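You operate a simulated robot arm through the tools that you are given. There is no shell and no other tool. Be economical: measure what you need, move in short steps, check, and stop when the job is done.

The job below is to be done with a simulated robot arm. You get a single attempt, and the scene is never put back.

JOB
Punch both leaflets on the desk once and slide them clear.
Fine: one ends on each side of the paper punch.

It is judged by the outcome, as a careful person would: the job done as asked, and still so three seconds after it is handed in. It fails if anything else is knocked over, pushed out of place, dropped, spilled or broken.

ROBOT AND FRAMES
A 6-joint arm with a two-finger parallel gripper, fixed in place. Base frame: the origin is at the foot of the arm, x ahead of it, y to its left, z up; the work surface is at about z = 0.74. Readings come in m, degrees, newtons and seconds.
With the tool pointing down near the work surface it reaches from about 0.26 to 0.68 m from the base axis. Its first joint turns from -66.0 to 66.0 degrees. Payload 2.9 kg.
The tool frame sits at the grasp point between the pads (the TCP): z along the fingers, y along the line on which they close. The tips reach 0.03 m beyond it. Largest opening 0.11 m; finger width 0.02, thickness 0.01; the body of the gripper, 0.048 by 0.112 m, starts 0.055 m behind the TCP.
Orientation is that of the tool frame in the base frame, as [roll, pitch, yaw] about the fixed x, y, z axes, in that order (R = Rz(yaw) Ry(pitch) Rx(roll)). With the fingers straight down and closing along the base's y, the tool's x points along the base's -x, its y along +y and its z along -z.

CONTROLS
- The arm moves only by the tool servo_tool. Its argument "deltas" is a list of rows, each a list of 6 numbers: the shift along the base's x, y, z in m, then the turn, a rotation vector about the base's x, y, z in rad. In form: [[x, y, z, ax, ay, az], ...]. A call has 1 to 12 rows; each row is the pose to reach, as a shift and turn from the pose commanded when the call began. "gripper" is the gripper command, from -1 (shut) to 1 (fully open), values between in proportion, set as the call begins (left out, the last holds). Each row takes 0.2 s and may step no farther than 0.05 m and 8.6 degrees from the row before; otherwise, or with a gripper value out of range, the whole call is refused. A pose out of reach is approached as far as the arm can. The call stops where the force on the tool passes 40 N (or 10 N more than at its start, if that is more) or the arm is blocked; 0.2 s more then pass. The fingers move at their own pace (about 0.108 m/s each) and stop on an object; they squeeze with about 42 N. The grip force told is the motor's: it shows also when the fingers shut on nothing. Time passes only in rows, and 0.2 s behind the last, so rows that repeat a pose let the fingers close. It gives the time, the measured TCP pose, the force on the tool (base axes), the opening and the grip force at its end, in the units of the frame above (readings bear some noise), and new pictures: "show" is both (left out), scene, wrist or none.
- Cameras (640 x 400 px; columns grow to the right, rows downward): "scene" is fixed at [0.0672, 0.42, 1.3963]; the picture's right is [-0.87, -0.50, 0.00], its down [-0.23, 0.40, -0.89] and it looks along [0.45, -0.77, -0.46] (base axes); focal length 375 px, centre (320, 200). "wrist" rides on the gripper at [0.072, 0.017, -0.103] in the tool frame; the picture's right is [-0.23, 0.97, 0.00], its down [-0.76, -0.18, -0.62] and it looks along [-0.61, -0.14, 0.78] (tool axes); focal length 222 px, centre (320, 200). There is no depth. A picture from a camera that has moved, and an enlarged one, comes with that camera's place and axes in the base frame and with its lens.
- zoom(camera, box): a new picture of the part [left, top, right, bottom] of that camera's present view, enlarged. It takes no simulated time.
- hand_in(): hands the job in; it is judged then, once.

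Go step by step. Nothing tells you positions but the pictures and the camera data: compare them with the known pose of the tool, close in by small moves and look again before you grip or let go. The budget is 120 turns and 170 pictures, counting those below and the enlarged ones. Unless the task says otherwise, let go and move clear before handing in, and close with one line.

The tools are called after "Request:" as name(argument=value, ...) on one line, values as JSON. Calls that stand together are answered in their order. servo_tool: Moves the arm, as the interface text tells. Its arguments: {"type":"object","properties":{"deltas":{"type":"array"},"gripper":{"type":"number"},"show":{"type":"string","enum":["both","scene","wrist","none"]}},"required":["deltas"]} The other tools are called the same way: zoom (camera, box) takes an enlarged picture of a part of a camera's view; hand_in () hands the job in.

At the start:

```text
time_s: 0.0
eef_pos: [0.3378, -0.1429, 1.1306]
tool_rot: [-180.0, -0.1, 179.9]
wrist_force: [0.3, -0.2, 0.6]
opening: 0.11
grip_force: 0.0
```

scene: 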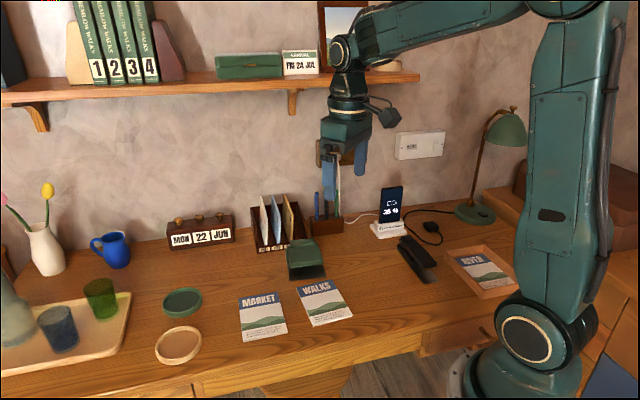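
wrist: 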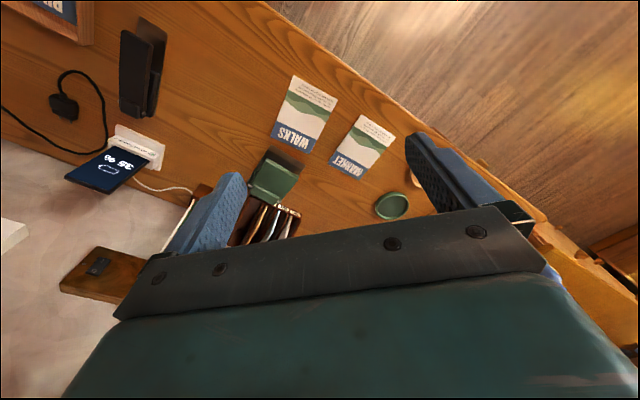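

I see two leaflets (MARKET and WALKS) lying in front of what looks like a green punch; a third lies in a tray. I'll zoom in for detail first.

Request:
zoom(camera="scene", box=[220, 180, 380, 350])

Request:
zoom(camera="scene", box=[360, 180, 540, 310])

Request:
zoom(camera="wrist", box=[220, 60, 420, 230])

```text
2.35 times, centred on (300, 265) of scene
camera zoom: at [0.0672, 0.42, 1.3963], right [-0.87, -0.5, 0.0], down [-0.23, 0.4, -0.89], along [0.45, -0.77, -0.46], focal length 882 px, centre (367, 47)
```

zoom: 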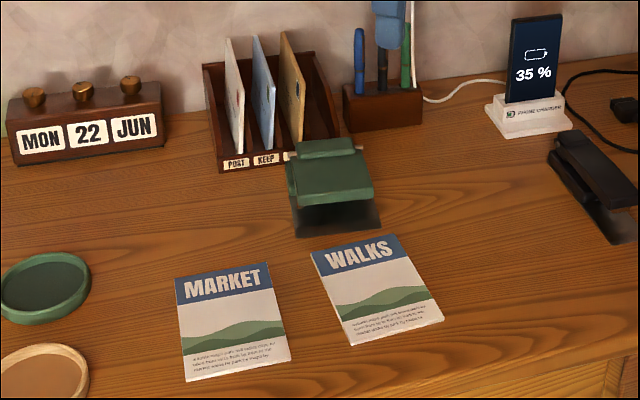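

```text
3.08 times, centred on (450, 245) of scene
camera zoom: at [0.0672, 0.42, 1.3963], right [-0.87, -0.5, 0.0], down [-0.23, 0.4, -0.89], along [0.45, -0.77, -0.46], focal length 1153 px, centre (-80, 62)
```

zoom: 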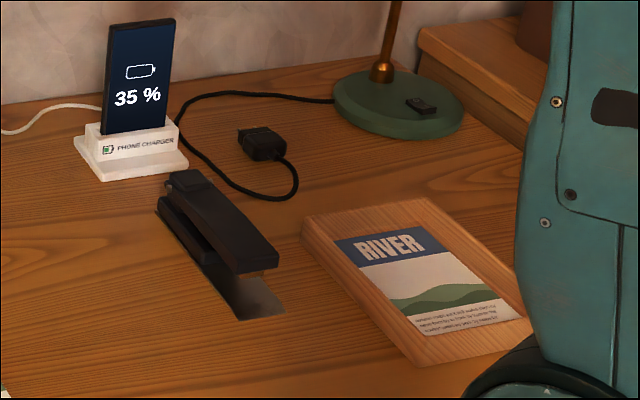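

```text
2.35 times, centred on (320, 145) of wrist
camera zoom: at [0.2643, -0.1249, 1.2323], right [0.23, 0.97, 0.0], down [0.76, -0.18, 0.62], along [0.61, -0.14, -0.78], focal length 523 px, centre (320, 329)
```

zoom: 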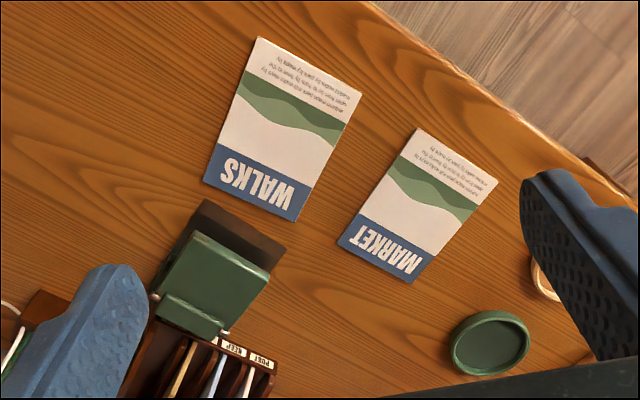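

WALKS lies with its centre near (0.43,-0.21), and MARKET near (0.53,-0.09). The punch mouth edge is near (0.50,-0.26), opening toward the desk front. I'll come lower behind WALKS, turned to match its axis, for a closer look.

Request:
servo_tool(deltas=[[0.005, 0, -0.036, 0, 0, -0.147], [0.01, 0, -0.072, 0, 0, -0.293], [0.015, -0.002, -0.108, 0, 0, -0.44], [0.02, -0.005, -0.144, 0, 0, -0.586], [0.022, -0.007, -0.18, 0, 0, -0.733], [0.022, -0.007, -0.18, 0, 0, -0.733]], gripper=1)

```text
time_s: 1.4
eef_pos: [0.3589, -0.1476, 0.9518]
tool_rot: [-180.0, -0.1, 137.9]
wrist_force: [-0.6, 0.3, 0.8]
opening: 0.1101
grip_force: 0.1
camera wrist: at [0.3161, -0.0866, 1.0546], right [0.82, 0.57, 0.0], down [0.45, -0.64, 0.62], along [0.36, -0.51, -0.78], focal length 222 px, centre (320, 200)
```

scene: 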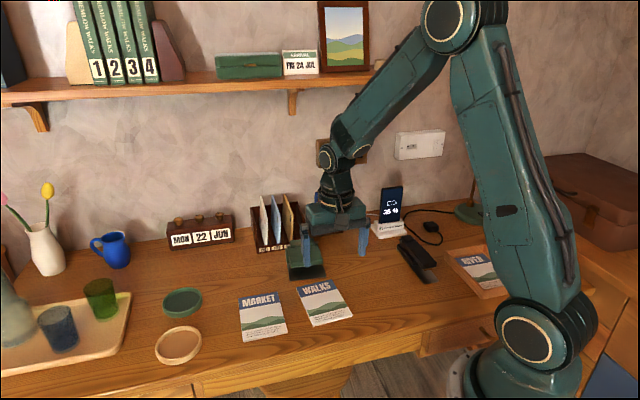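
wrist: 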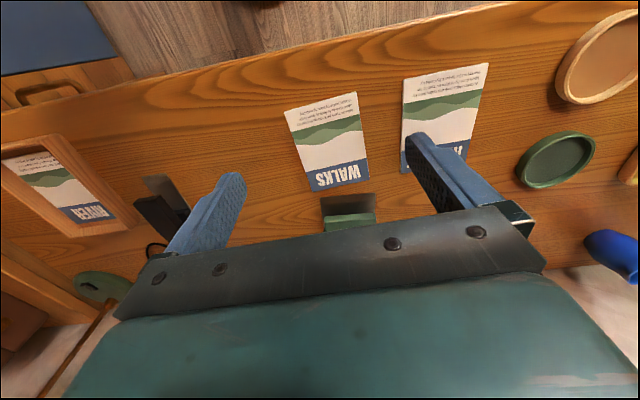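

WALKS is confirmed near (0.42,-0.205), axis about -41.5°. I need a closer view of the punch's mouth and lever, so I'll hover in front of it, aligned with it.

Request:
servo_tool(deltas=[[0.035, -0.02, -0.02, 0, 0, -0.06], [0.07, -0.04, -0.04, 0, 0, -0.12], [0.106, -0.062, -0.07, 0, 0, -0.175], [0.106, -0.062, -0.07, 0, 0, -0.175]], show="wrist")

Request:
zoom(camera="scene", box=[270, 220, 370, 335])

Request:
zoom(camera="wrist", box=[220, 20, 440, 220])

```text
refused: row 3 steps farther than a row can; nothing moved
```

```text
3.48 times, centred on (320, 278) of scene
camera zoom: at [0.0672, 0.42, 1.3963], right [-0.87, -0.5, 0.0], down [-0.23, 0.4, -0.89], along [0.45, -0.77, -0.46], focal length 1303 px, centre (320, -70)
```

zoom: 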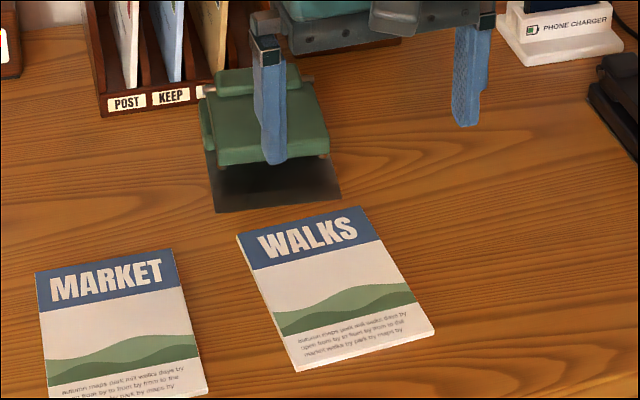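

```text
2.00 times, centred on (330, 120) of wrist
camera zoom: at [0.3161, -0.0866, 1.0546], right [0.82, 0.57, 0.0], down [0.45, -0.64, 0.62], along [0.36, -0.51, -0.78], focal length 444 px, centre (300, 360)
```

zoom: 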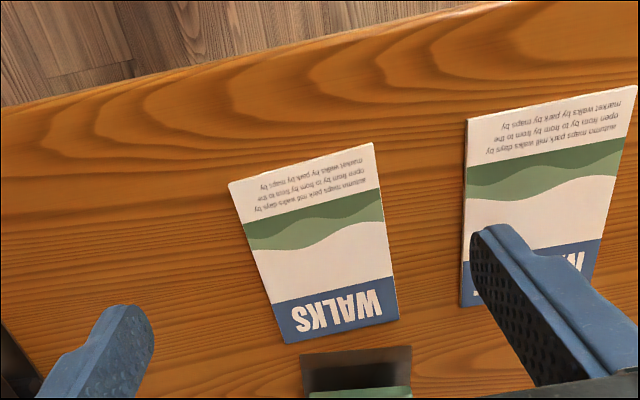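

The first row step was too long, so I'll split the move.

Request:
servo_tool(deltas=[[0.03, -0.018, -0.02, 0, 0, -0.05], [0.06, -0.036, -0.04, 0, 0, -0.1], [0.09, -0.052, -0.058, 0, 0, -0.15], [0.106, -0.062, -0.07, 0, 0, -0.175], [0.106, -0.062, -0.07, 0, 0, -0.175]], show="both")

Request:
zoom(camera="wrist", box=[220, 80, 420, 220])

```text
time_s: 2.6
eef_pos: [0.4659, -0.2121, 0.8799]
tool_rot: [179.9, 0.0, 127.9]
wrist_force: [0.3, 0.2, 0.5]
opening: 0.11
grip_force: 0.0
camera wrist: at [0.4336, -0.1459, 0.9821], right [0.91, 0.42, 0.0], down [0.33, -0.71, 0.62], along [0.26, -0.57, -0.78], focal length 222 px, centre (320, 200)
```

scene: 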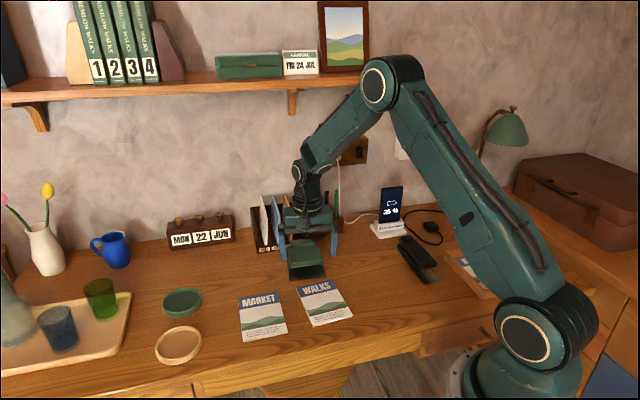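
wrist: 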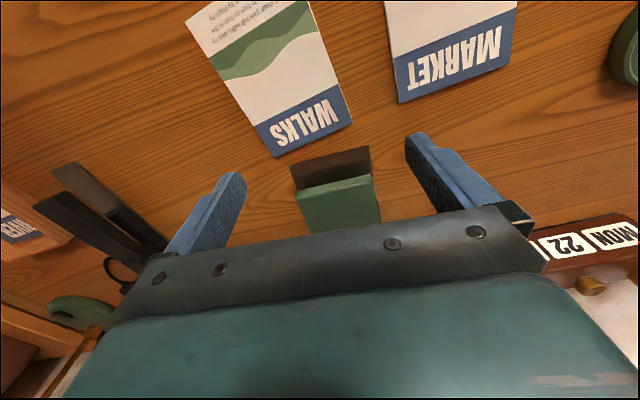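

```text
2.86 times, centred on (320, 150) of wrist
camera zoom: at [0.4336, -0.1459, 0.9821], right [0.91, 0.42, 0.0], down [0.33, -0.71, 0.62], along [0.26, -0.57, -0.78], focal length 635 px, centre (320, 343)
```

zoom: 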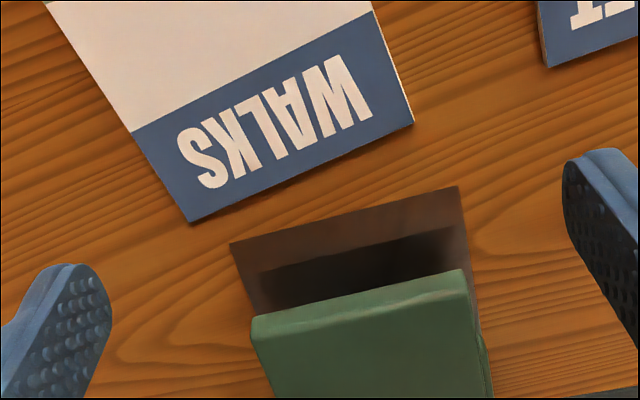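

The punch's front edge runs from (0.456,-0.288) to (0.530,-0.225), so its insertion axis is about -50°. I'll zoom in to measure the lever height and mouth gap.

Request:
zoom(camera="scene", box=[275, 220, 345, 290])

```text
5.71 times, centred on (310, 255) of scene
camera zoom: at [0.0672, 0.42, 1.3963], right [-0.87, -0.5, 0.0], down [-0.23, 0.4, -0.89], along [0.45, -0.77, -0.46], focal length 2141 px, centre (377, -114)
```

zoom: 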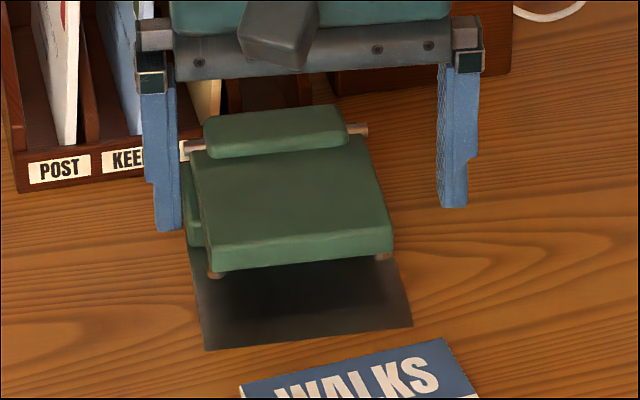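

The lever's front edge is at about z=0.80, directly over the base's front edge, so the mouth is tall. The leaflets are probably too wide to grip, so I'll press on WALKS with two spread fingertips and slide it. Next I'll hover over its rear part.

Request:
servo_tool(deltas=[[-0.03, 0.012, 0, 0, 0, 0.09], [-0.0685, 0.028, -0.02, 0, 0, 0.185], [-0.0685, 0.028, -0.06, 0, 0, 0.185], [-0.0685, 0.028, -0.085, 0, 0, 0.185], [-0.0685, 0.028, -0.085, 0, 0, 0.185]], gripper=-0.1)

Request:
zoom(camera="scene", box=[270, 220, 370, 335])

```text
time_s: 3.8
eef_pos: [0.3977, -0.1829, 0.794]
tool_rot: [180.0, 0.0, 138.6]
wrist_force: [0.3, 0.9, 0.4]
opening: 0.0497
grip_force: 0.0
camera wrist: at [0.3532, -0.1226, 0.8964], right [0.81, 0.58, 0.0], down [0.45, -0.64, 0.62], along [0.36, -0.51, -0.78], focal length 222 px, centre (320, 200)
```

scene: 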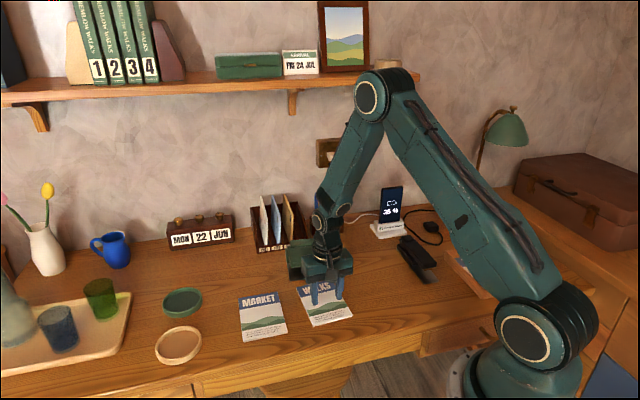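
wrist: 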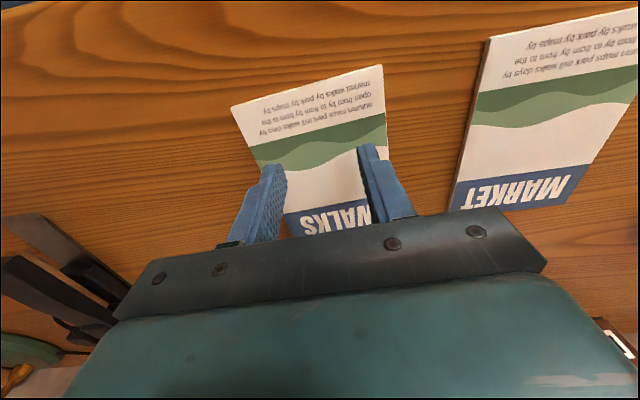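

```text
3.48 times, centred on (320, 278) of scene
camera zoom: at [0.0672, 0.42, 1.3963], right [-0.87, -0.5, 0.0], down [-0.23, 0.4, -0.89], along [0.45, -0.77, -0.46], focal length 1303 px, centre (320, -70)
```

zoom: 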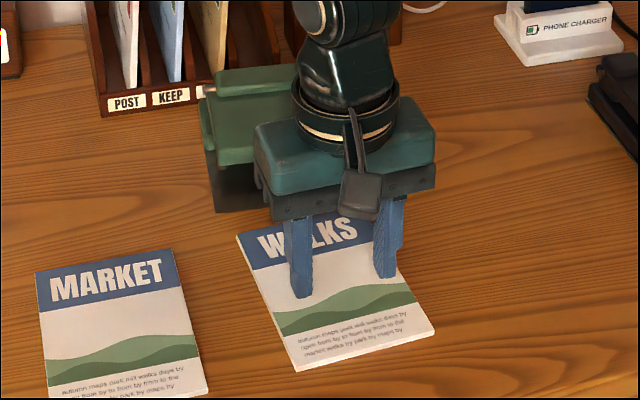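

The tips are over the leaflet's middle. I'll lower gently until I feel contact.

Request:
servo_tool(deltas=[[0, 0, -0.01, 0, 0, 0], [0, 0, -0.017, 0, 0, 0], [0, 0, -0.017, 0, 0, 0]], show="none")

Request:
servo_tool(deltas=[[0, 0, -0.002, 0, 0, 0], [0, 0, -0.002, 0, 0, 0]], show="none")

Request:
servo_tool(deltas=[[0, 0, -0.002, 0, 0, 0], [0, 0, -0.002, 0, 0, 0]], show="none")

```text
time_s: 4.6
eef_pos: [0.3974, -0.1833, 0.7774]
tool_rot: [180.0, 0.0, 138.6]
wrist_force: [0.0, -0.1, 0.7]
opening: 0.0495
grip_force: 0.0
```

```text
time_s: 5.2
eef_pos: [0.3976, -0.1824, 0.775]
tool_rot: [180.0, 0.1, 138.6]
wrist_force: [-0.1, 0.5, 0.1]
opening: 0.0494
grip_force: 0.0
```

```text
time_s: 5.8
eef_pos: [0.3969, -0.183, 0.7739]
tool_rot: [-180.0, 0.0, 138.6]
wrist_force: [-8.1, 4.4, 28.4]
opening: 0.0495
grip_force: 0.1
```

Contact is firm at about z=0.774 with 28 N. I'll ease off a little and drag: 25 mm to the left of the punch axis with a turn of -8.5°.

Request:
servo_tool(deltas=[[0, 0, 0.0005, 0, 0, 0], [0.005, 0.004, 0.0005, 0, 0, -0.04], [0.01, 0.008, 0.0005, 0, 0, -0.08], [0.01, 0.008, 0.0005, 0, 0, -0.08]])

Request:
zoom(camera="scene", box=[270, 220, 370, 335])

```text
time_s: 6.8
eef_pos: [0.4066, -0.1754, 0.7735]
tool_rot: [180.0, 0.2, 134.0]
wrist_force: [-5.2, -8.9, 24.4]
opening: 0.0497
grip_force: 0.1
camera wrist: at [0.3685, -0.1115, 0.8766], right [0.86, 0.51, 0.0], down [0.4, -0.67, 0.63], along [0.32, -0.54, -0.78], focal length 222 px, centre (320, 200)
```

scene: 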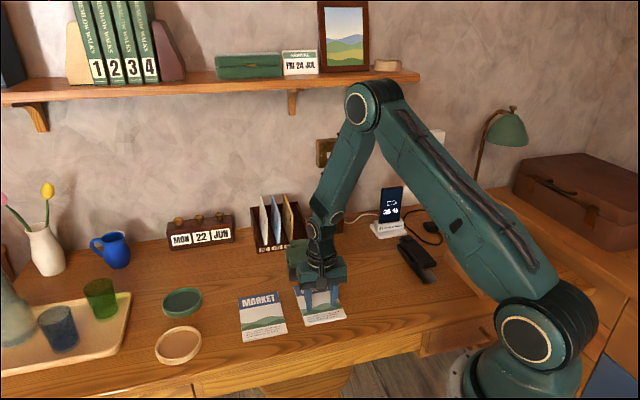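
wrist: 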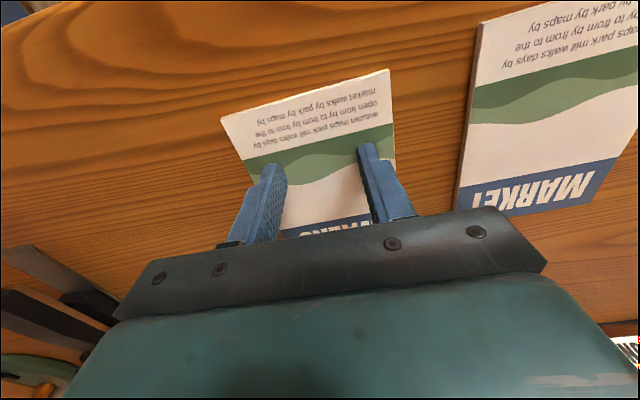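

```text
3.48 times, centred on (320, 278) of scene
camera zoom: at [0.0668, 0.42, 1.3963], right [-0.87, -0.5, 0.0], down [-0.23, 0.4, -0.89], along [0.45, -0.77, -0.46], focal length 1303 px, centre (320, -70)
```

zoom: 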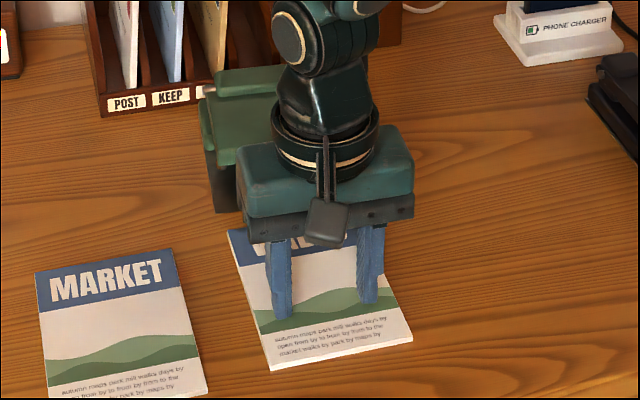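

The leaflet follows well. It still needs about 17 mm lateral and -5.5°, followed by the approach forward.

Request:
servo_tool(deltas=[[0.005, 0.004, 0, 0, 0, -0.035], [0.01, 0.008, 0, 0, 0, -0.07], [0.013, 0.011, 0, 0, 0, -0.1], [0.013, 0.011, 0, 0, 0, -0.1]])

Request:
zoom(camera="scene", box=[250, 220, 350, 335])

```text
time_s: 7.8
eef_pos: [0.4209, -0.1623, 0.7729]
tool_rot: [179.8, 0.1, 128.1]
wrist_force: [-4.6, -6.2, 25.4]
opening: 0.0496
grip_force: 0.1
camera wrist: at [0.3882, -0.0955, 0.8767], right [0.91, 0.42, 0.0], down [0.33, -0.71, 0.62], along [0.27, -0.56, -0.78], focal length 222 px, centre (320, 200)
```

scene: 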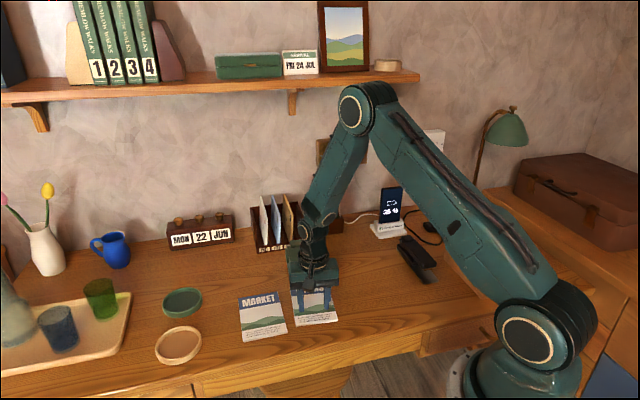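
wrist: 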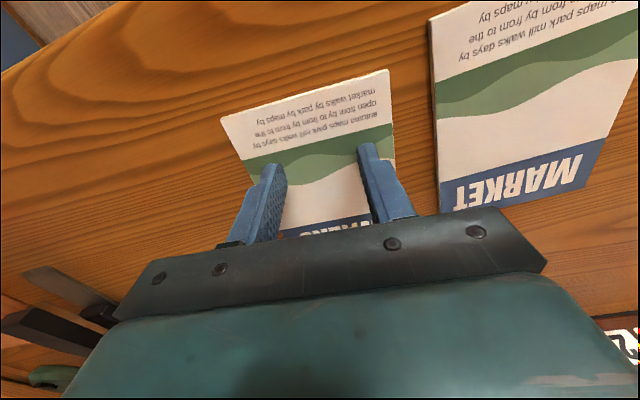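

```text
3.48 times, centred on (300, 278) of scene
camera zoom: at [0.0667, 0.42, 1.3963], right [-0.87, -0.5, 0.0], down [-0.23, 0.4, -0.89], along [0.45, -0.77, -0.46], focal length 1303 px, centre (390, -70)
```

zoom: 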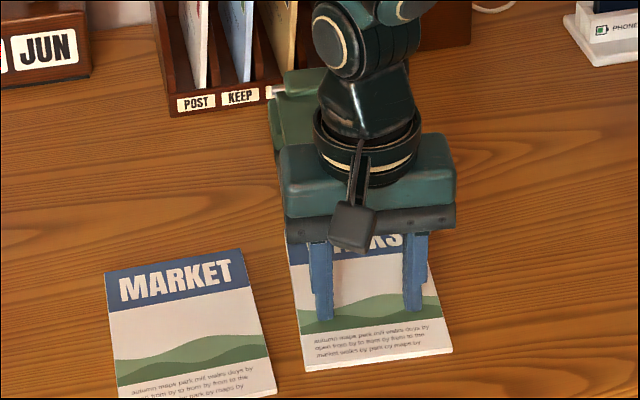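

WALKS is now in line with the punch (lateral error about 2 mm, axis -50.5°), its top edge some 20 mm short of the base. I'll slide forward and watch the force.

Request:
servo_tool(deltas=[[0.006, -0.0075, 0, 0, 0, 0], [0.0125, -0.0155, 0, 0, 0, 0], [0.019, -0.023, 0, 0, 0, 0.01], [0.0225, -0.027, 0, 0, 0, 0.02], [0.0225, -0.027, 0, 0, 0, 0.02]])

Request:
zoom(camera="scene", box=[250, 220, 350, 335])

```text
time_s: 8.7
eef_pos: [0.4398, -0.1862, 0.7757]
tool_rot: [179.9, -0.1, 129.2]
wrist_force: [-3.3, 1.9, 10.9]
opening: 0.0498
grip_force: 0.0
stopped in row 4: the force on the tool passed its limit (the readings are from after the stop); the commanded pose is now the measured one
camera wrist: at [0.4069, -0.1197, 0.8775], right [0.9, 0.44, 0.0], down [0.34, -0.7, 0.62], along [0.27, -0.56, -0.78], focal length 222 px, centre (320, 200)
```

scene: 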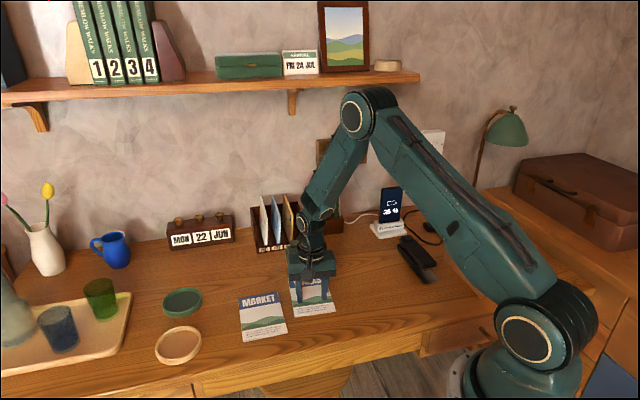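
wrist: 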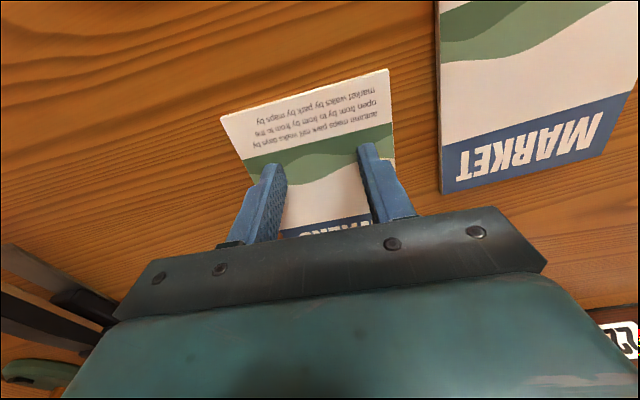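

```text
3.48 times, centred on (300, 278) of scene
camera zoom: at [0.067, 0.4201, 1.3963], right [-0.87, -0.5, 0.0], down [-0.23, 0.4, -0.89], along [0.45, -0.77, -0.46], focal length 1303 px, centre (390, -70)
```

zoom: 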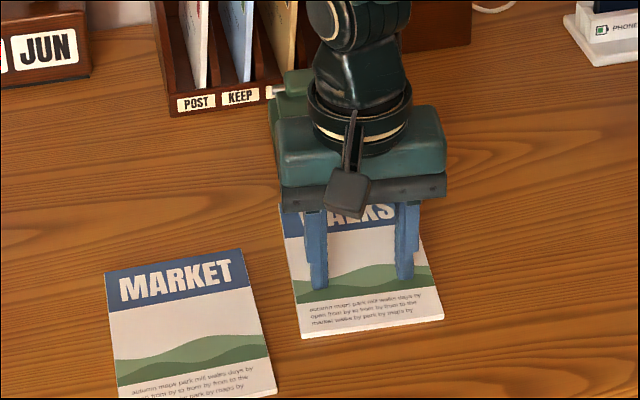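

The force rose because the leaflet's front edge rode up onto the punch's base plate, and the contact is now about 2 mm higher. Contact has eased to 11 N, so I'll continue with small steps.

Request:
servo_tool(deltas=[[0.003, -0.004, 0.0, 0, 0, 0], [0.0065, -0.0077, 0.0002, 0, 0, 0], [0.0065, -0.0077, 0.0002, 0, 0, 0]])

Request:
zoom(camera="scene", box=[250, 220, 350, 335])

```text
time_s: 9.5
eef_pos: [0.4465, -0.1926, 0.7758]
tool_rot: [179.9, -0.1, 129.2]
wrist_force: [-2.5, 6.7, 15.6]
opening: 0.0494
grip_force: 0.0
camera wrist: at [0.4134, -0.1273, 0.8779], right [0.9, 0.44, 0.0], down [0.34, -0.7, 0.62], along [0.27, -0.56, -0.78], focal length 222 px, centre (320, 200)
```

scene: 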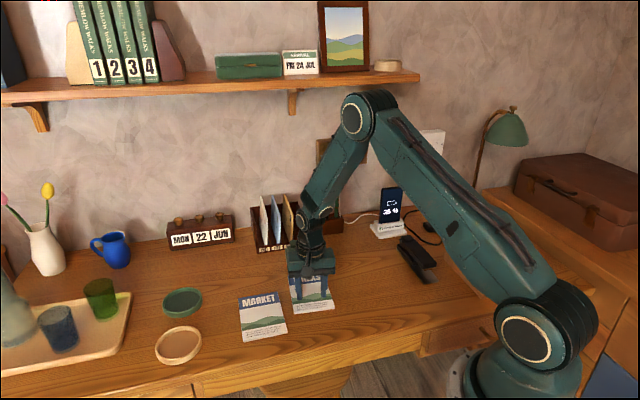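
wrist: 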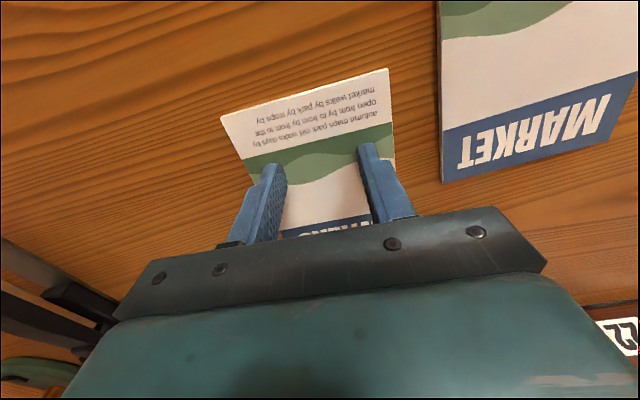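

```text
3.48 times, centred on (300, 278) of scene
camera zoom: at [0.0668, 0.4202, 1.3962], right [-0.87, -0.5, 0.0], down [-0.23, 0.4, -0.89], along [0.45, -0.77, -0.46], focal length 1303 px, centre (390, -70)
```

zoom: 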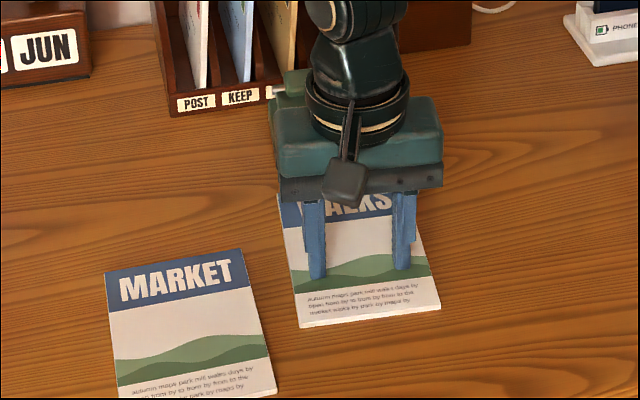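

It's still moving with the tool and the punch appears unmoved. I'll go 15 mm further in, then lift and back off to look.

Request:
servo_tool(deltas=[[0.003, -0.004, 0.0001, 0, 0, 0], [0.0065, -0.0077, 0.0002, 0, 0, 0], [0.0096, -0.0115, 0.0003, 0, 0, 0], [0.0096, -0.0115, 0.0003, 0, 0, 0]], show="none")

Request:
servo_tool(deltas=[[0, 0, 0.03, 0, 0, 0], [-0.01, 0.012, 0.07, 0, 0, 0], [-0.01, 0.012, 0.11, 0, 0, 0], [-0.01, 0.012, 0.11, 0, 0, 0]])

Request:
zoom(camera="wrist", box=[220, 60, 420, 220])

Request:
zoom(camera="scene", box=[260, 220, 350, 320])

```text
time_s: 10.5
eef_pos: [0.4579, -0.2055, 0.7765]
tool_rot: [179.9, -0.1, 129.2]
wrist_force: [-5.5, 5.8, 23.5]
opening: 0.0496
grip_force: 0.0
```

```text
time_s: 11.5
eef_pos: [0.446, -0.1948, 0.8857]
tool_rot: [179.9, -0.1, 129.0]
wrist_force: [0.0, 0.6, 0.2]
opening: 0.0493
grip_force: 0.1
camera wrist: at [0.4125, -0.1283, 0.988], right [0.9, 0.44, 0.0], down [0.34, -0.7, 0.62], along [0.27, -0.56, -0.78], focal length 222 px, centre (320, 200)
```

scene: 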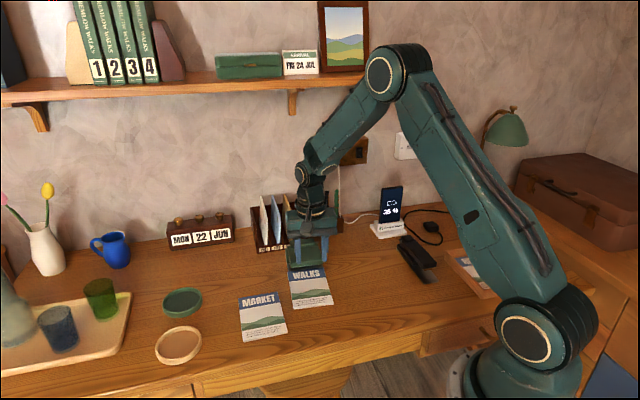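
wrist: 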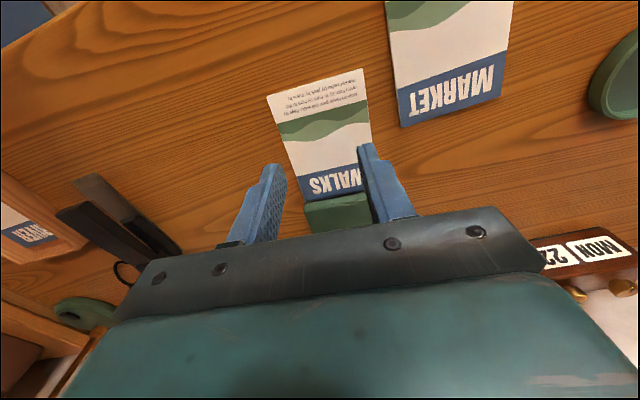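

```text
2.50 times, centred on (320, 140) of wrist
camera zoom: at [0.4125, -0.1283, 0.988], right [0.9, 0.44, 0.0], down [0.34, -0.7, 0.62], along [0.27, -0.56, -0.78], focal length 555 px, centre (320, 350)
```

zoom: 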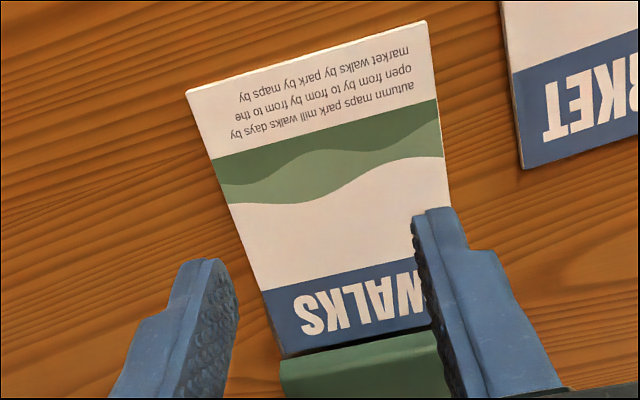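

```text
4.00 times, centred on (305, 270) of scene
camera zoom: at [0.0671, 0.42, 1.3963], right [-0.87, -0.5, 0.0], down [-0.23, 0.4, -0.89], along [0.45, -0.77, -0.46], focal length 1499 px, centre (380, -80)
```

zoom: 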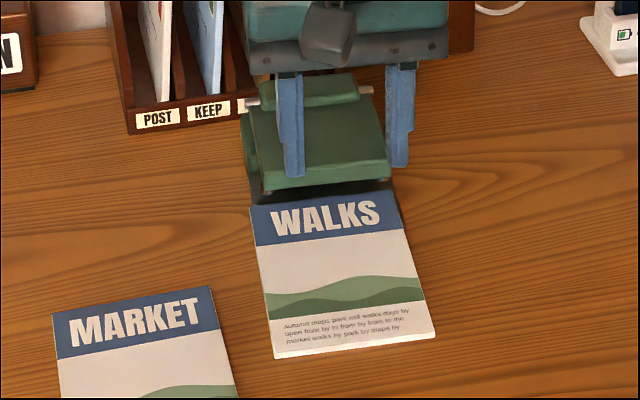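

WALKS is now about 35 mm into the mouth and well aligned. I'll tilt the gripper to look into the mouth from the front and see where the stop and pins are.

Request:
servo_tool(deltas=[[-0.013, 0.015, 0, -0.11, -0.092, 0], [-0.026, 0.03, 0, -0.22, -0.185, 0], [-0.04, 0.046, -0.02, -0.33, -0.277, 0], [-0.052, 0.061, -0.04, -0.44, -0.37, 0], [-0.052, 0.061, -0.04, -0.44, -0.37, 0]], show="wrist")

Request:
zoom(camera="wrist", box=[240, 90, 400, 220])

Request:
zoom(camera="scene", box=[260, 220, 350, 320])

```text
time_s: 12.7
eef_pos: [0.3953, -0.1312, 0.8453]
tool_rot: [179.3, 32.9, 129.1]
wrist_force: [-0.3, -0.5, -0.9]
opening: 0.0496
grip_force: 0.1
camera wrist: at [0.333, -0.0314, 0.8909], right [0.87, 0.47, 0.13], down [0.05, -0.35, 0.94], along [0.49, -0.81, -0.33], focal length 222 px, centre (320, 200)
```

wrist: 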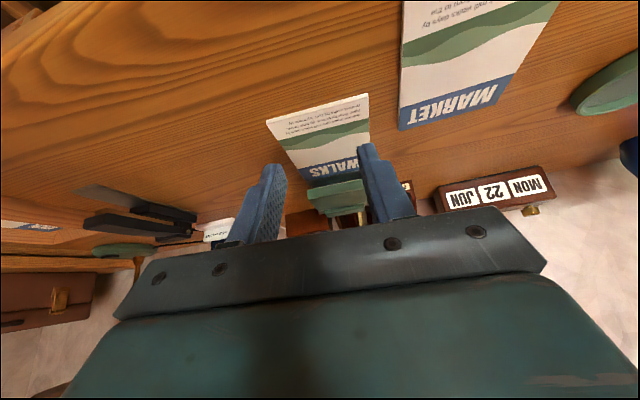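

```text
3.08 times, centred on (320, 155) of wrist
camera zoom: at [0.333, -0.0314, 0.8909], right [0.87, 0.47, 0.13], down [0.05, -0.35, 0.94], along [0.49, -0.81, -0.33], focal length 684 px, centre (320, 338)
```

zoom: 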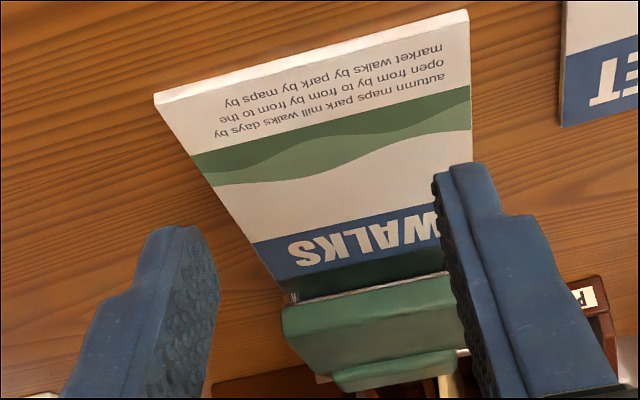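

```text
4.00 times, centred on (305, 270) of scene
camera zoom: at [0.0671, 0.42, 1.3963], right [-0.87, -0.5, 0.0], down [-0.23, 0.4, -0.89], along [0.45, -0.77, -0.46], focal length 1499 px, centre (380, -80)
```

zoom: 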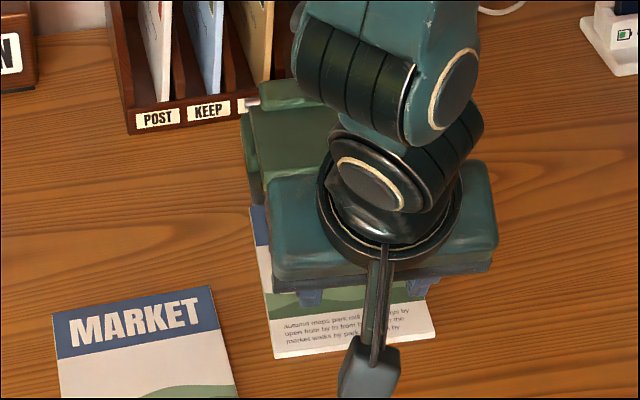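

The leaflet sits under the lever as intended, but the fingers block the view. I'll open them and go a bit lower for the interior.

Request:
servo_tool(deltas=[[0, 0, -0.02, -0.07, -0.058, 0], [0, 0, -0.03, -0.14, -0.117, 0], [0, 0, -0.03, -0.14, -0.117, 0]], gripper=1, show="wrist")

Request:
zoom(camera="wrist", box=[270, 120, 390, 220])

```text
time_s: 13.5
eef_pos: [0.3937, -0.1321, 0.8145]
tool_rot: [179.1, 43.4, 128.9]
wrist_force: [-1.0, -0.6, 0.5]
opening: 0.1096
grip_force: 0.0
camera wrist: at [0.3275, -0.0261, 0.8385], right [0.86, 0.49, 0.17], down [-0.07, -0.22, 0.97], along [0.51, -0.84, -0.15], focal length 222 px, centre (320, 200)
```

wrist: 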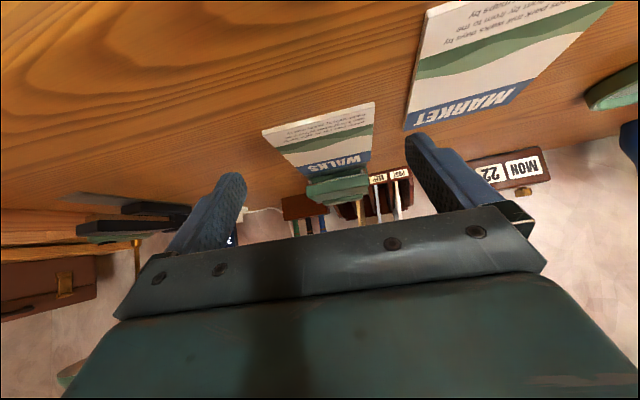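

```text
4.00 times, centred on (330, 170) of wrist
camera zoom: at [0.3275, -0.0261, 0.8385], right [0.86, 0.49, 0.17], down [-0.07, -0.22, 0.97], along [0.51, -0.84, -0.15], focal length 888 px, centre (280, 320)
```

zoom: 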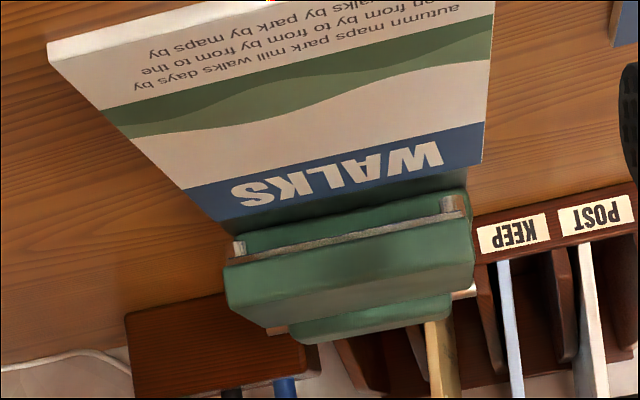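

From the front I see the leaflet under the lever head, with two pin ends at the lever's front corners. I'll set the tool upright again above the press point, then nudge the leaflet a bit deeper to feel for a stop.

Request:
servo_tool(deltas=[[0, 0, 0.03, 0.1, 0.084, 0], [0, 0, 0.05, 0.2, 0.168, 0], [0.015, -0.018, 0.055, 0.3, 0.252, 0], [0.035, -0.04, 0.055, 0.4, 0.336, 0], [0.05, -0.057, 0.04, 0.5, 0.42, 0], [0.0635, -0.072, 0.01, 0.58, 0.487, 0], [0.0635, -0.072, -0.02, 0.58, 0.487, 0], [0.0635, -0.072, -0.02, 0.58, 0.487, 0]], gripper=-0.1)

Request:
zoom(camera="scene", box=[260, 220, 350, 320])

```text
time_s: 15.3
eef_pos: [0.4592, -0.2032, 0.7943]
tool_rot: [179.9, -0.1, 129.2]
wrist_force: [-0.5, 1.0, 0.2]
opening: 0.0495
grip_force: 0.0
camera wrist: at [0.4252, -0.1372, 0.8974], right [0.9, 0.44, 0.0], down [0.34, -0.7, 0.62], along [0.27, -0.56, -0.78], focal length 222 px, centre (320, 200)
```

scene: 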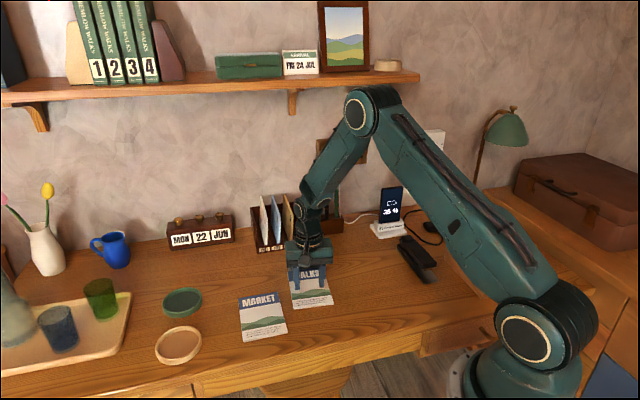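
wrist: 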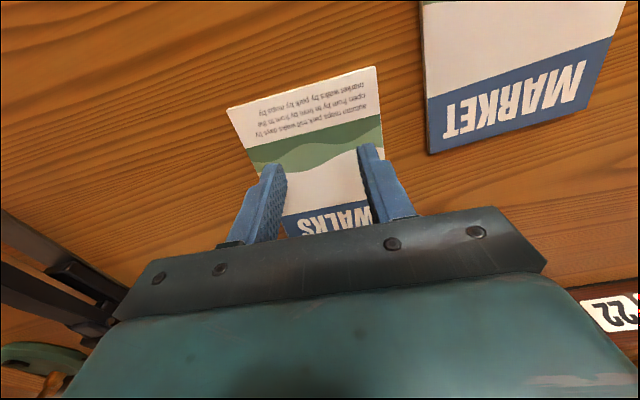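

```text
4.00 times, centred on (305, 270) of scene
camera zoom: at [0.0672, 0.42, 1.3963], right [-0.87, -0.5, 0.0], down [-0.23, 0.4, -0.89], along [0.45, -0.77, -0.46], focal length 1499 px, centre (380, -80)
```

zoom: 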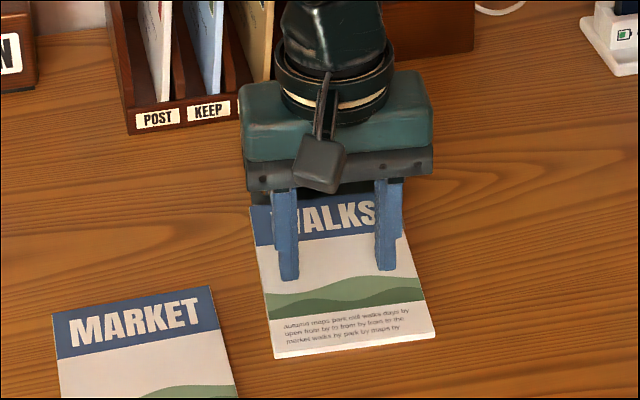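

Lowering to light contact.

Request:
servo_tool(deltas=[[0, 0, -0.01, 0, 0, 0], [0, 0, -0.0165, 0, 0, 0], [0, 0, -0.0165, 0, 0, 0]], show="none")

Request:
servo_tool(deltas=[[0, 0, -0.001, 0, 0, 0], [0, 0, -0.0015, 0, 0, 0]], show="none")

```text
time_s: 16.1
eef_pos: [0.4577, -0.2043, 0.7779]
tool_rot: [179.8, -0.1, 129.2]
wrist_force: [1.3, -0.4, 0.3]
opening: 0.0494
grip_force: 0.0
```

```text
time_s: 16.7
eef_pos: [0.4582, -0.2038, 0.7761]
tool_rot: [179.9, -0.1, 129.1]
wrist_force: [0.0, 0.4, -0.1]
opening: 0.0496
grip_force: 0.0
```

Request:
servo_tool(deltas=[[0, 0, -0.0007, 0, 0, 0], [0, 0, -0.001, 0, 0, 0]], show="none")

```text
time_s: 17.3
eef_pos: [0.4568, -0.2025, 0.7756]
tool_rot: [179.8, 0.0, 129.2]
wrist_force: [-0.1, 1.3, 3.1]
opening: 0.0493
grip_force: 0.0
```

The tool is just touching (3 N). I'll press slightly more and nudge forward in 3–4 mm steps.

Request:
servo_tool(deltas=[[0, 0, -0.0005, 0, 0, 0], [0.002, -0.0024, -0.0005, 0, 0, 0], [0.0045, -0.0053, -0.0004, 0, 0, 0], [0.0064, -0.0077, -0.0004, 0, 0, 0]], show="none")

Request:
zoom(camera="scene", box=[260, 220, 350, 320])

```text
time_s: 18.3
eef_pos: [0.4653, -0.2103, 0.7758]
tool_rot: [179.9, 0.0, 129.1]
wrist_force: [-3.1, 5.0, 17.0]
opening: 0.0494
grip_force: 0.1
```

```text
4.00 times, centred on (305, 270) of scene
camera zoom: at [0.0668, 0.4203, 1.3962], right [-0.87, -0.5, 0.0], down [-0.23, 0.4, -0.89], along [0.45, -0.77, -0.46], focal length 1499 px, centre (380, -80)
```

zoom: 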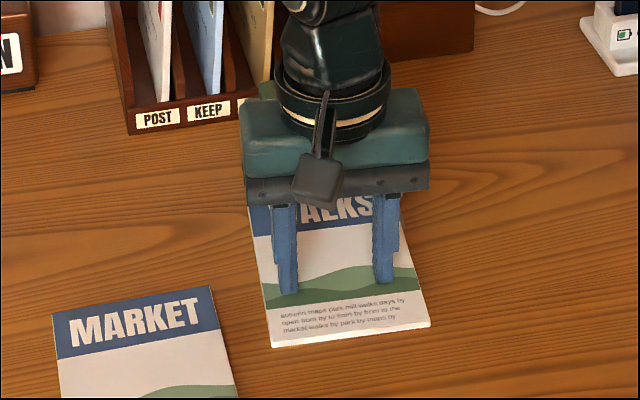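

Request:
servo_tool(deltas=[[0.002, -0.0024, 0.0002, 0, 0, 0], [0.0045, -0.0053, 0.0003, 0, 0, 0], [0.0064, -0.0077, 0.0004, 0, 0, 0], [0.0064, -0.0077, 0.0004, 0, 0, 0]], show="none")

Request:
zoom(camera="scene", box=[260, 220, 350, 320])

```text
time_s: 19.3
eef_pos: [0.471, -0.2182, 0.7764]
tool_rot: [180.0, -0.1, 129.1]
wrist_force: [-4.8, 4.5, 15.9]
opening: 0.0494
grip_force: 0.0
```

```text
4.00 times, centred on (305, 270) of scene
camera zoom: at [0.0668, 0.4202, 1.3962], right [-0.87, -0.5, 0.0], down [-0.23, 0.4, -0.89], along [0.45, -0.77, -0.46], focal length 1499 px, centre (380, -80)
```

zoom: 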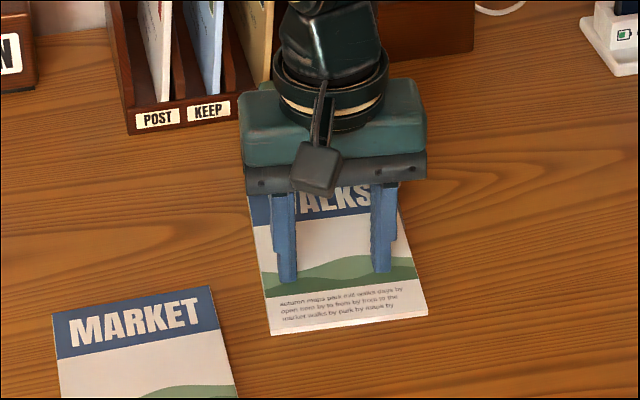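

It's still sliding freely, now about 52 mm in. I'll lift and look again to check the insertion and that the punch hasn't shifted.

Request:
servo_tool(deltas=[[0, 0, 0.03, 0, 0, 0], [-0.02, 0.024, 0.06, 0, 0, 0], [-0.05, 0.04, 0.1, 0, 0, 0], [-0.08, 0.06, 0.13, 0, 0, 0], [-0.08, 0.06, 0.13, 0, 0, 0]], gripper=-1)

Request:
zoom(camera="scene", box=[275, 220, 345, 290])

Request:
zoom(camera="wrist", box=[260, 80, 440, 220])

```text
refused: row 3 steps farther than a row can; nothing moved
```

```text
5.71 times, centred on (310, 255) of scene
camera zoom: at [0.0668, 0.4202, 1.3962], right [-0.87, -0.5, 0.0], down [-0.23, 0.4, -0.89], along [0.45, -0.77, -0.46], focal length 2141 px, centre (377, -114)
```

zoom: 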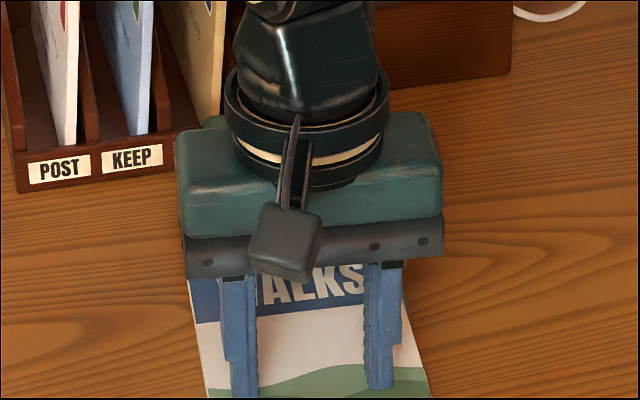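

```text
2.86 times, centred on (350, 150) of wrist
camera zoom: at [0.4377, -0.1533, 0.8784], right [0.9, 0.44, 0.0], down [0.34, -0.7, 0.62], along [0.27, -0.56, -0.78], focal length 635 px, centre (234, 343)
```

zoom: 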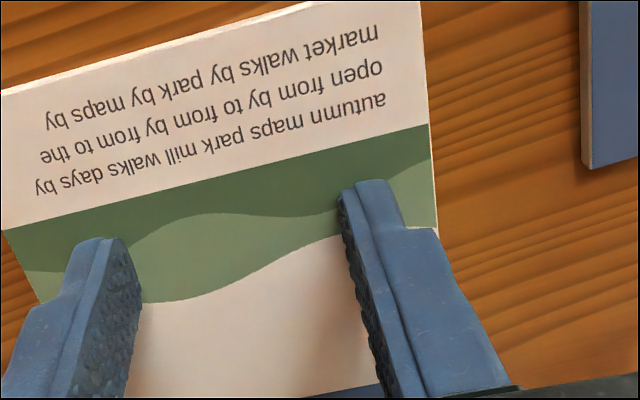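

Request:
servo_tool(deltas=[[0, 0, 0.03, 0, 0, 0], [-0.02, 0.02, 0.06, 0, 0, 0], [-0.045, 0.035, 0.09, 0, 0, 0], [-0.07, 0.05, 0.12, 0, 0, 0], [-0.08, 0.06, 0.13, 0, 0, 0], [-0.08, 0.06, 0.13, 0, 0, 0]], gripper=-1)

Request:
zoom(camera="scene", box=[275, 220, 345, 290])

Request:
zoom(camera="wrist", box=[240, 80, 420, 220])

```text
time_s: 20.7
eef_pos: [0.3911, -0.1606, 0.9052]
tool_rot: [179.9, -0.1, 129.1]
wrist_force: [0.7, -0.8, -0.5]
opening: 0.0002
grip_force: 37.7
camera wrist: at [0.3575, -0.0944, 1.0081], right [0.9, 0.44, 0.0], down [0.34, -0.7, 0.62], along [0.27, -0.56, -0.78], focal length 222 px, centre (320, 200)
```

scene: 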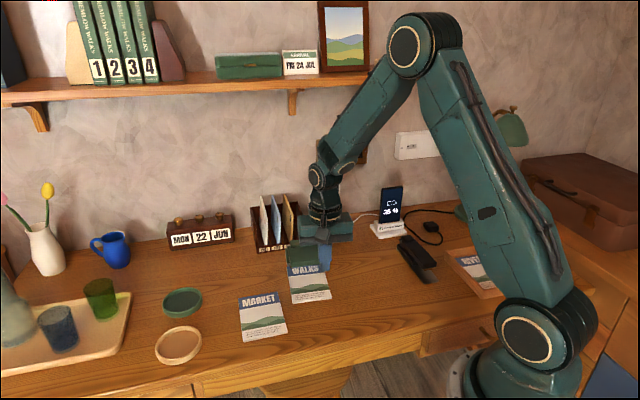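
wrist: 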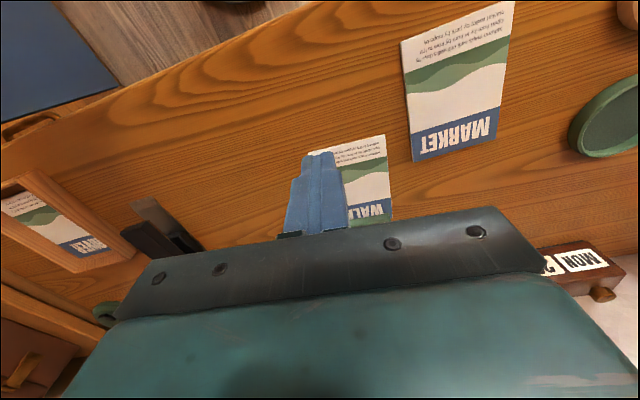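

```text
5.71 times, centred on (310, 255) of scene
camera zoom: at [0.0671, 0.42, 1.3963], right [-0.87, -0.5, 0.0], down [-0.23, 0.4, -0.89], along [0.45, -0.77, -0.46], focal length 2141 px, centre (377, -114)
```

zoom: 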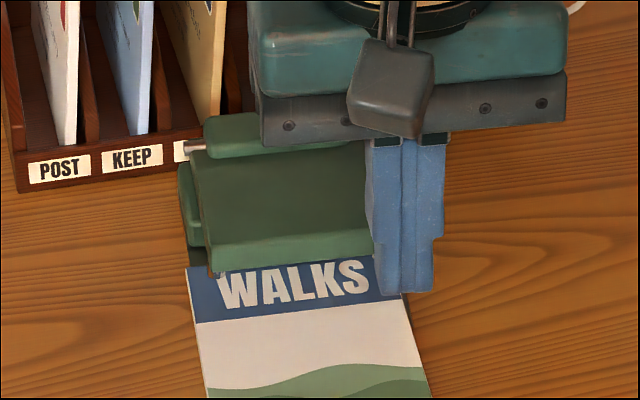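

```text
2.86 times, centred on (330, 150) of wrist
camera zoom: at [0.3575, -0.0944, 1.0081], right [0.9, 0.44, 0.0], down [0.34, -0.7, 0.62], along [0.27, -0.56, -0.78], focal length 635 px, centre (291, 343)
```

zoom: 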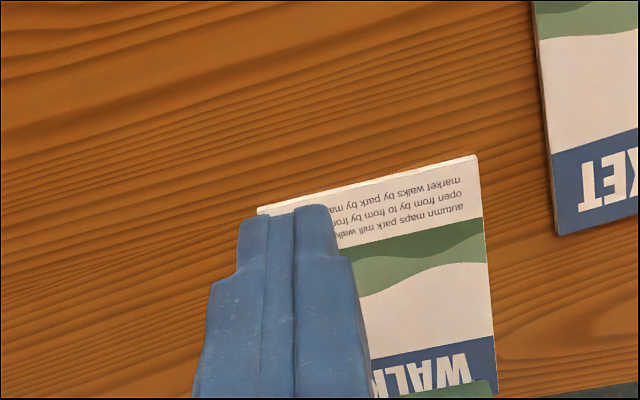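

The punch hasn't moved. A darker body block sits behind the lever front, with a low slot at its base, and the leaflet edge is about at that slot. I'll take one more look from low in front.

Request:
servo_tool(deltas=[[0, 0.005, 0, -0.1, -0.084, 0], [0, 0.01, -0.01, -0.2, -0.168, 0], [0, 0.015, -0.03, -0.3, -0.252, 0], [0.0, 0.02, -0.055, -0.4, -0.336, 0], [0.003, 0.027, -0.075, -0.5, -0.42, 0], [0.003, 0.027, -0.095, -0.6, -0.504, 0], [0.003, 0.027, -0.095, -0.6, -0.504, 0]], gripper=1, show="none")

Request:
zoom(camera="wrist", box=[290, 130, 380, 210])

```text
time_s: 22.3
eef_pos: [0.3925, -0.1333, 0.8119]
tool_rot: [179.0, 44.8, 128.7]
wrist_force: [-0.4, -1.1, 0.1]
opening: 0.1101
grip_force: 0.1
```

```text
5.00 times, centred on (335, 170) of wrist
camera zoom: at [0.3251, -0.0269, 0.8333], right [0.85, 0.49, 0.17], down [-0.08, -0.2, 0.98], along [0.52, -0.85, -0.13], focal length 1111 px, centre (245, 350)
```

zoom: 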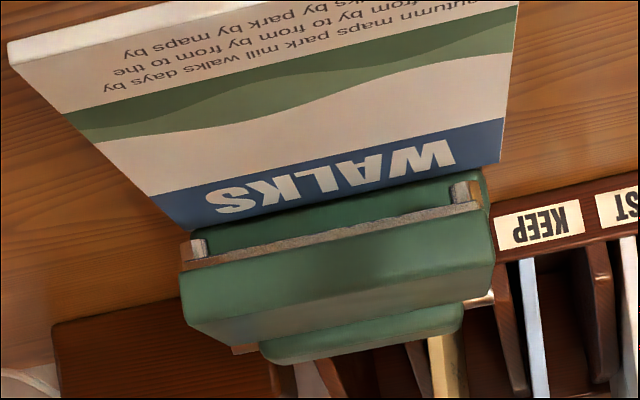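

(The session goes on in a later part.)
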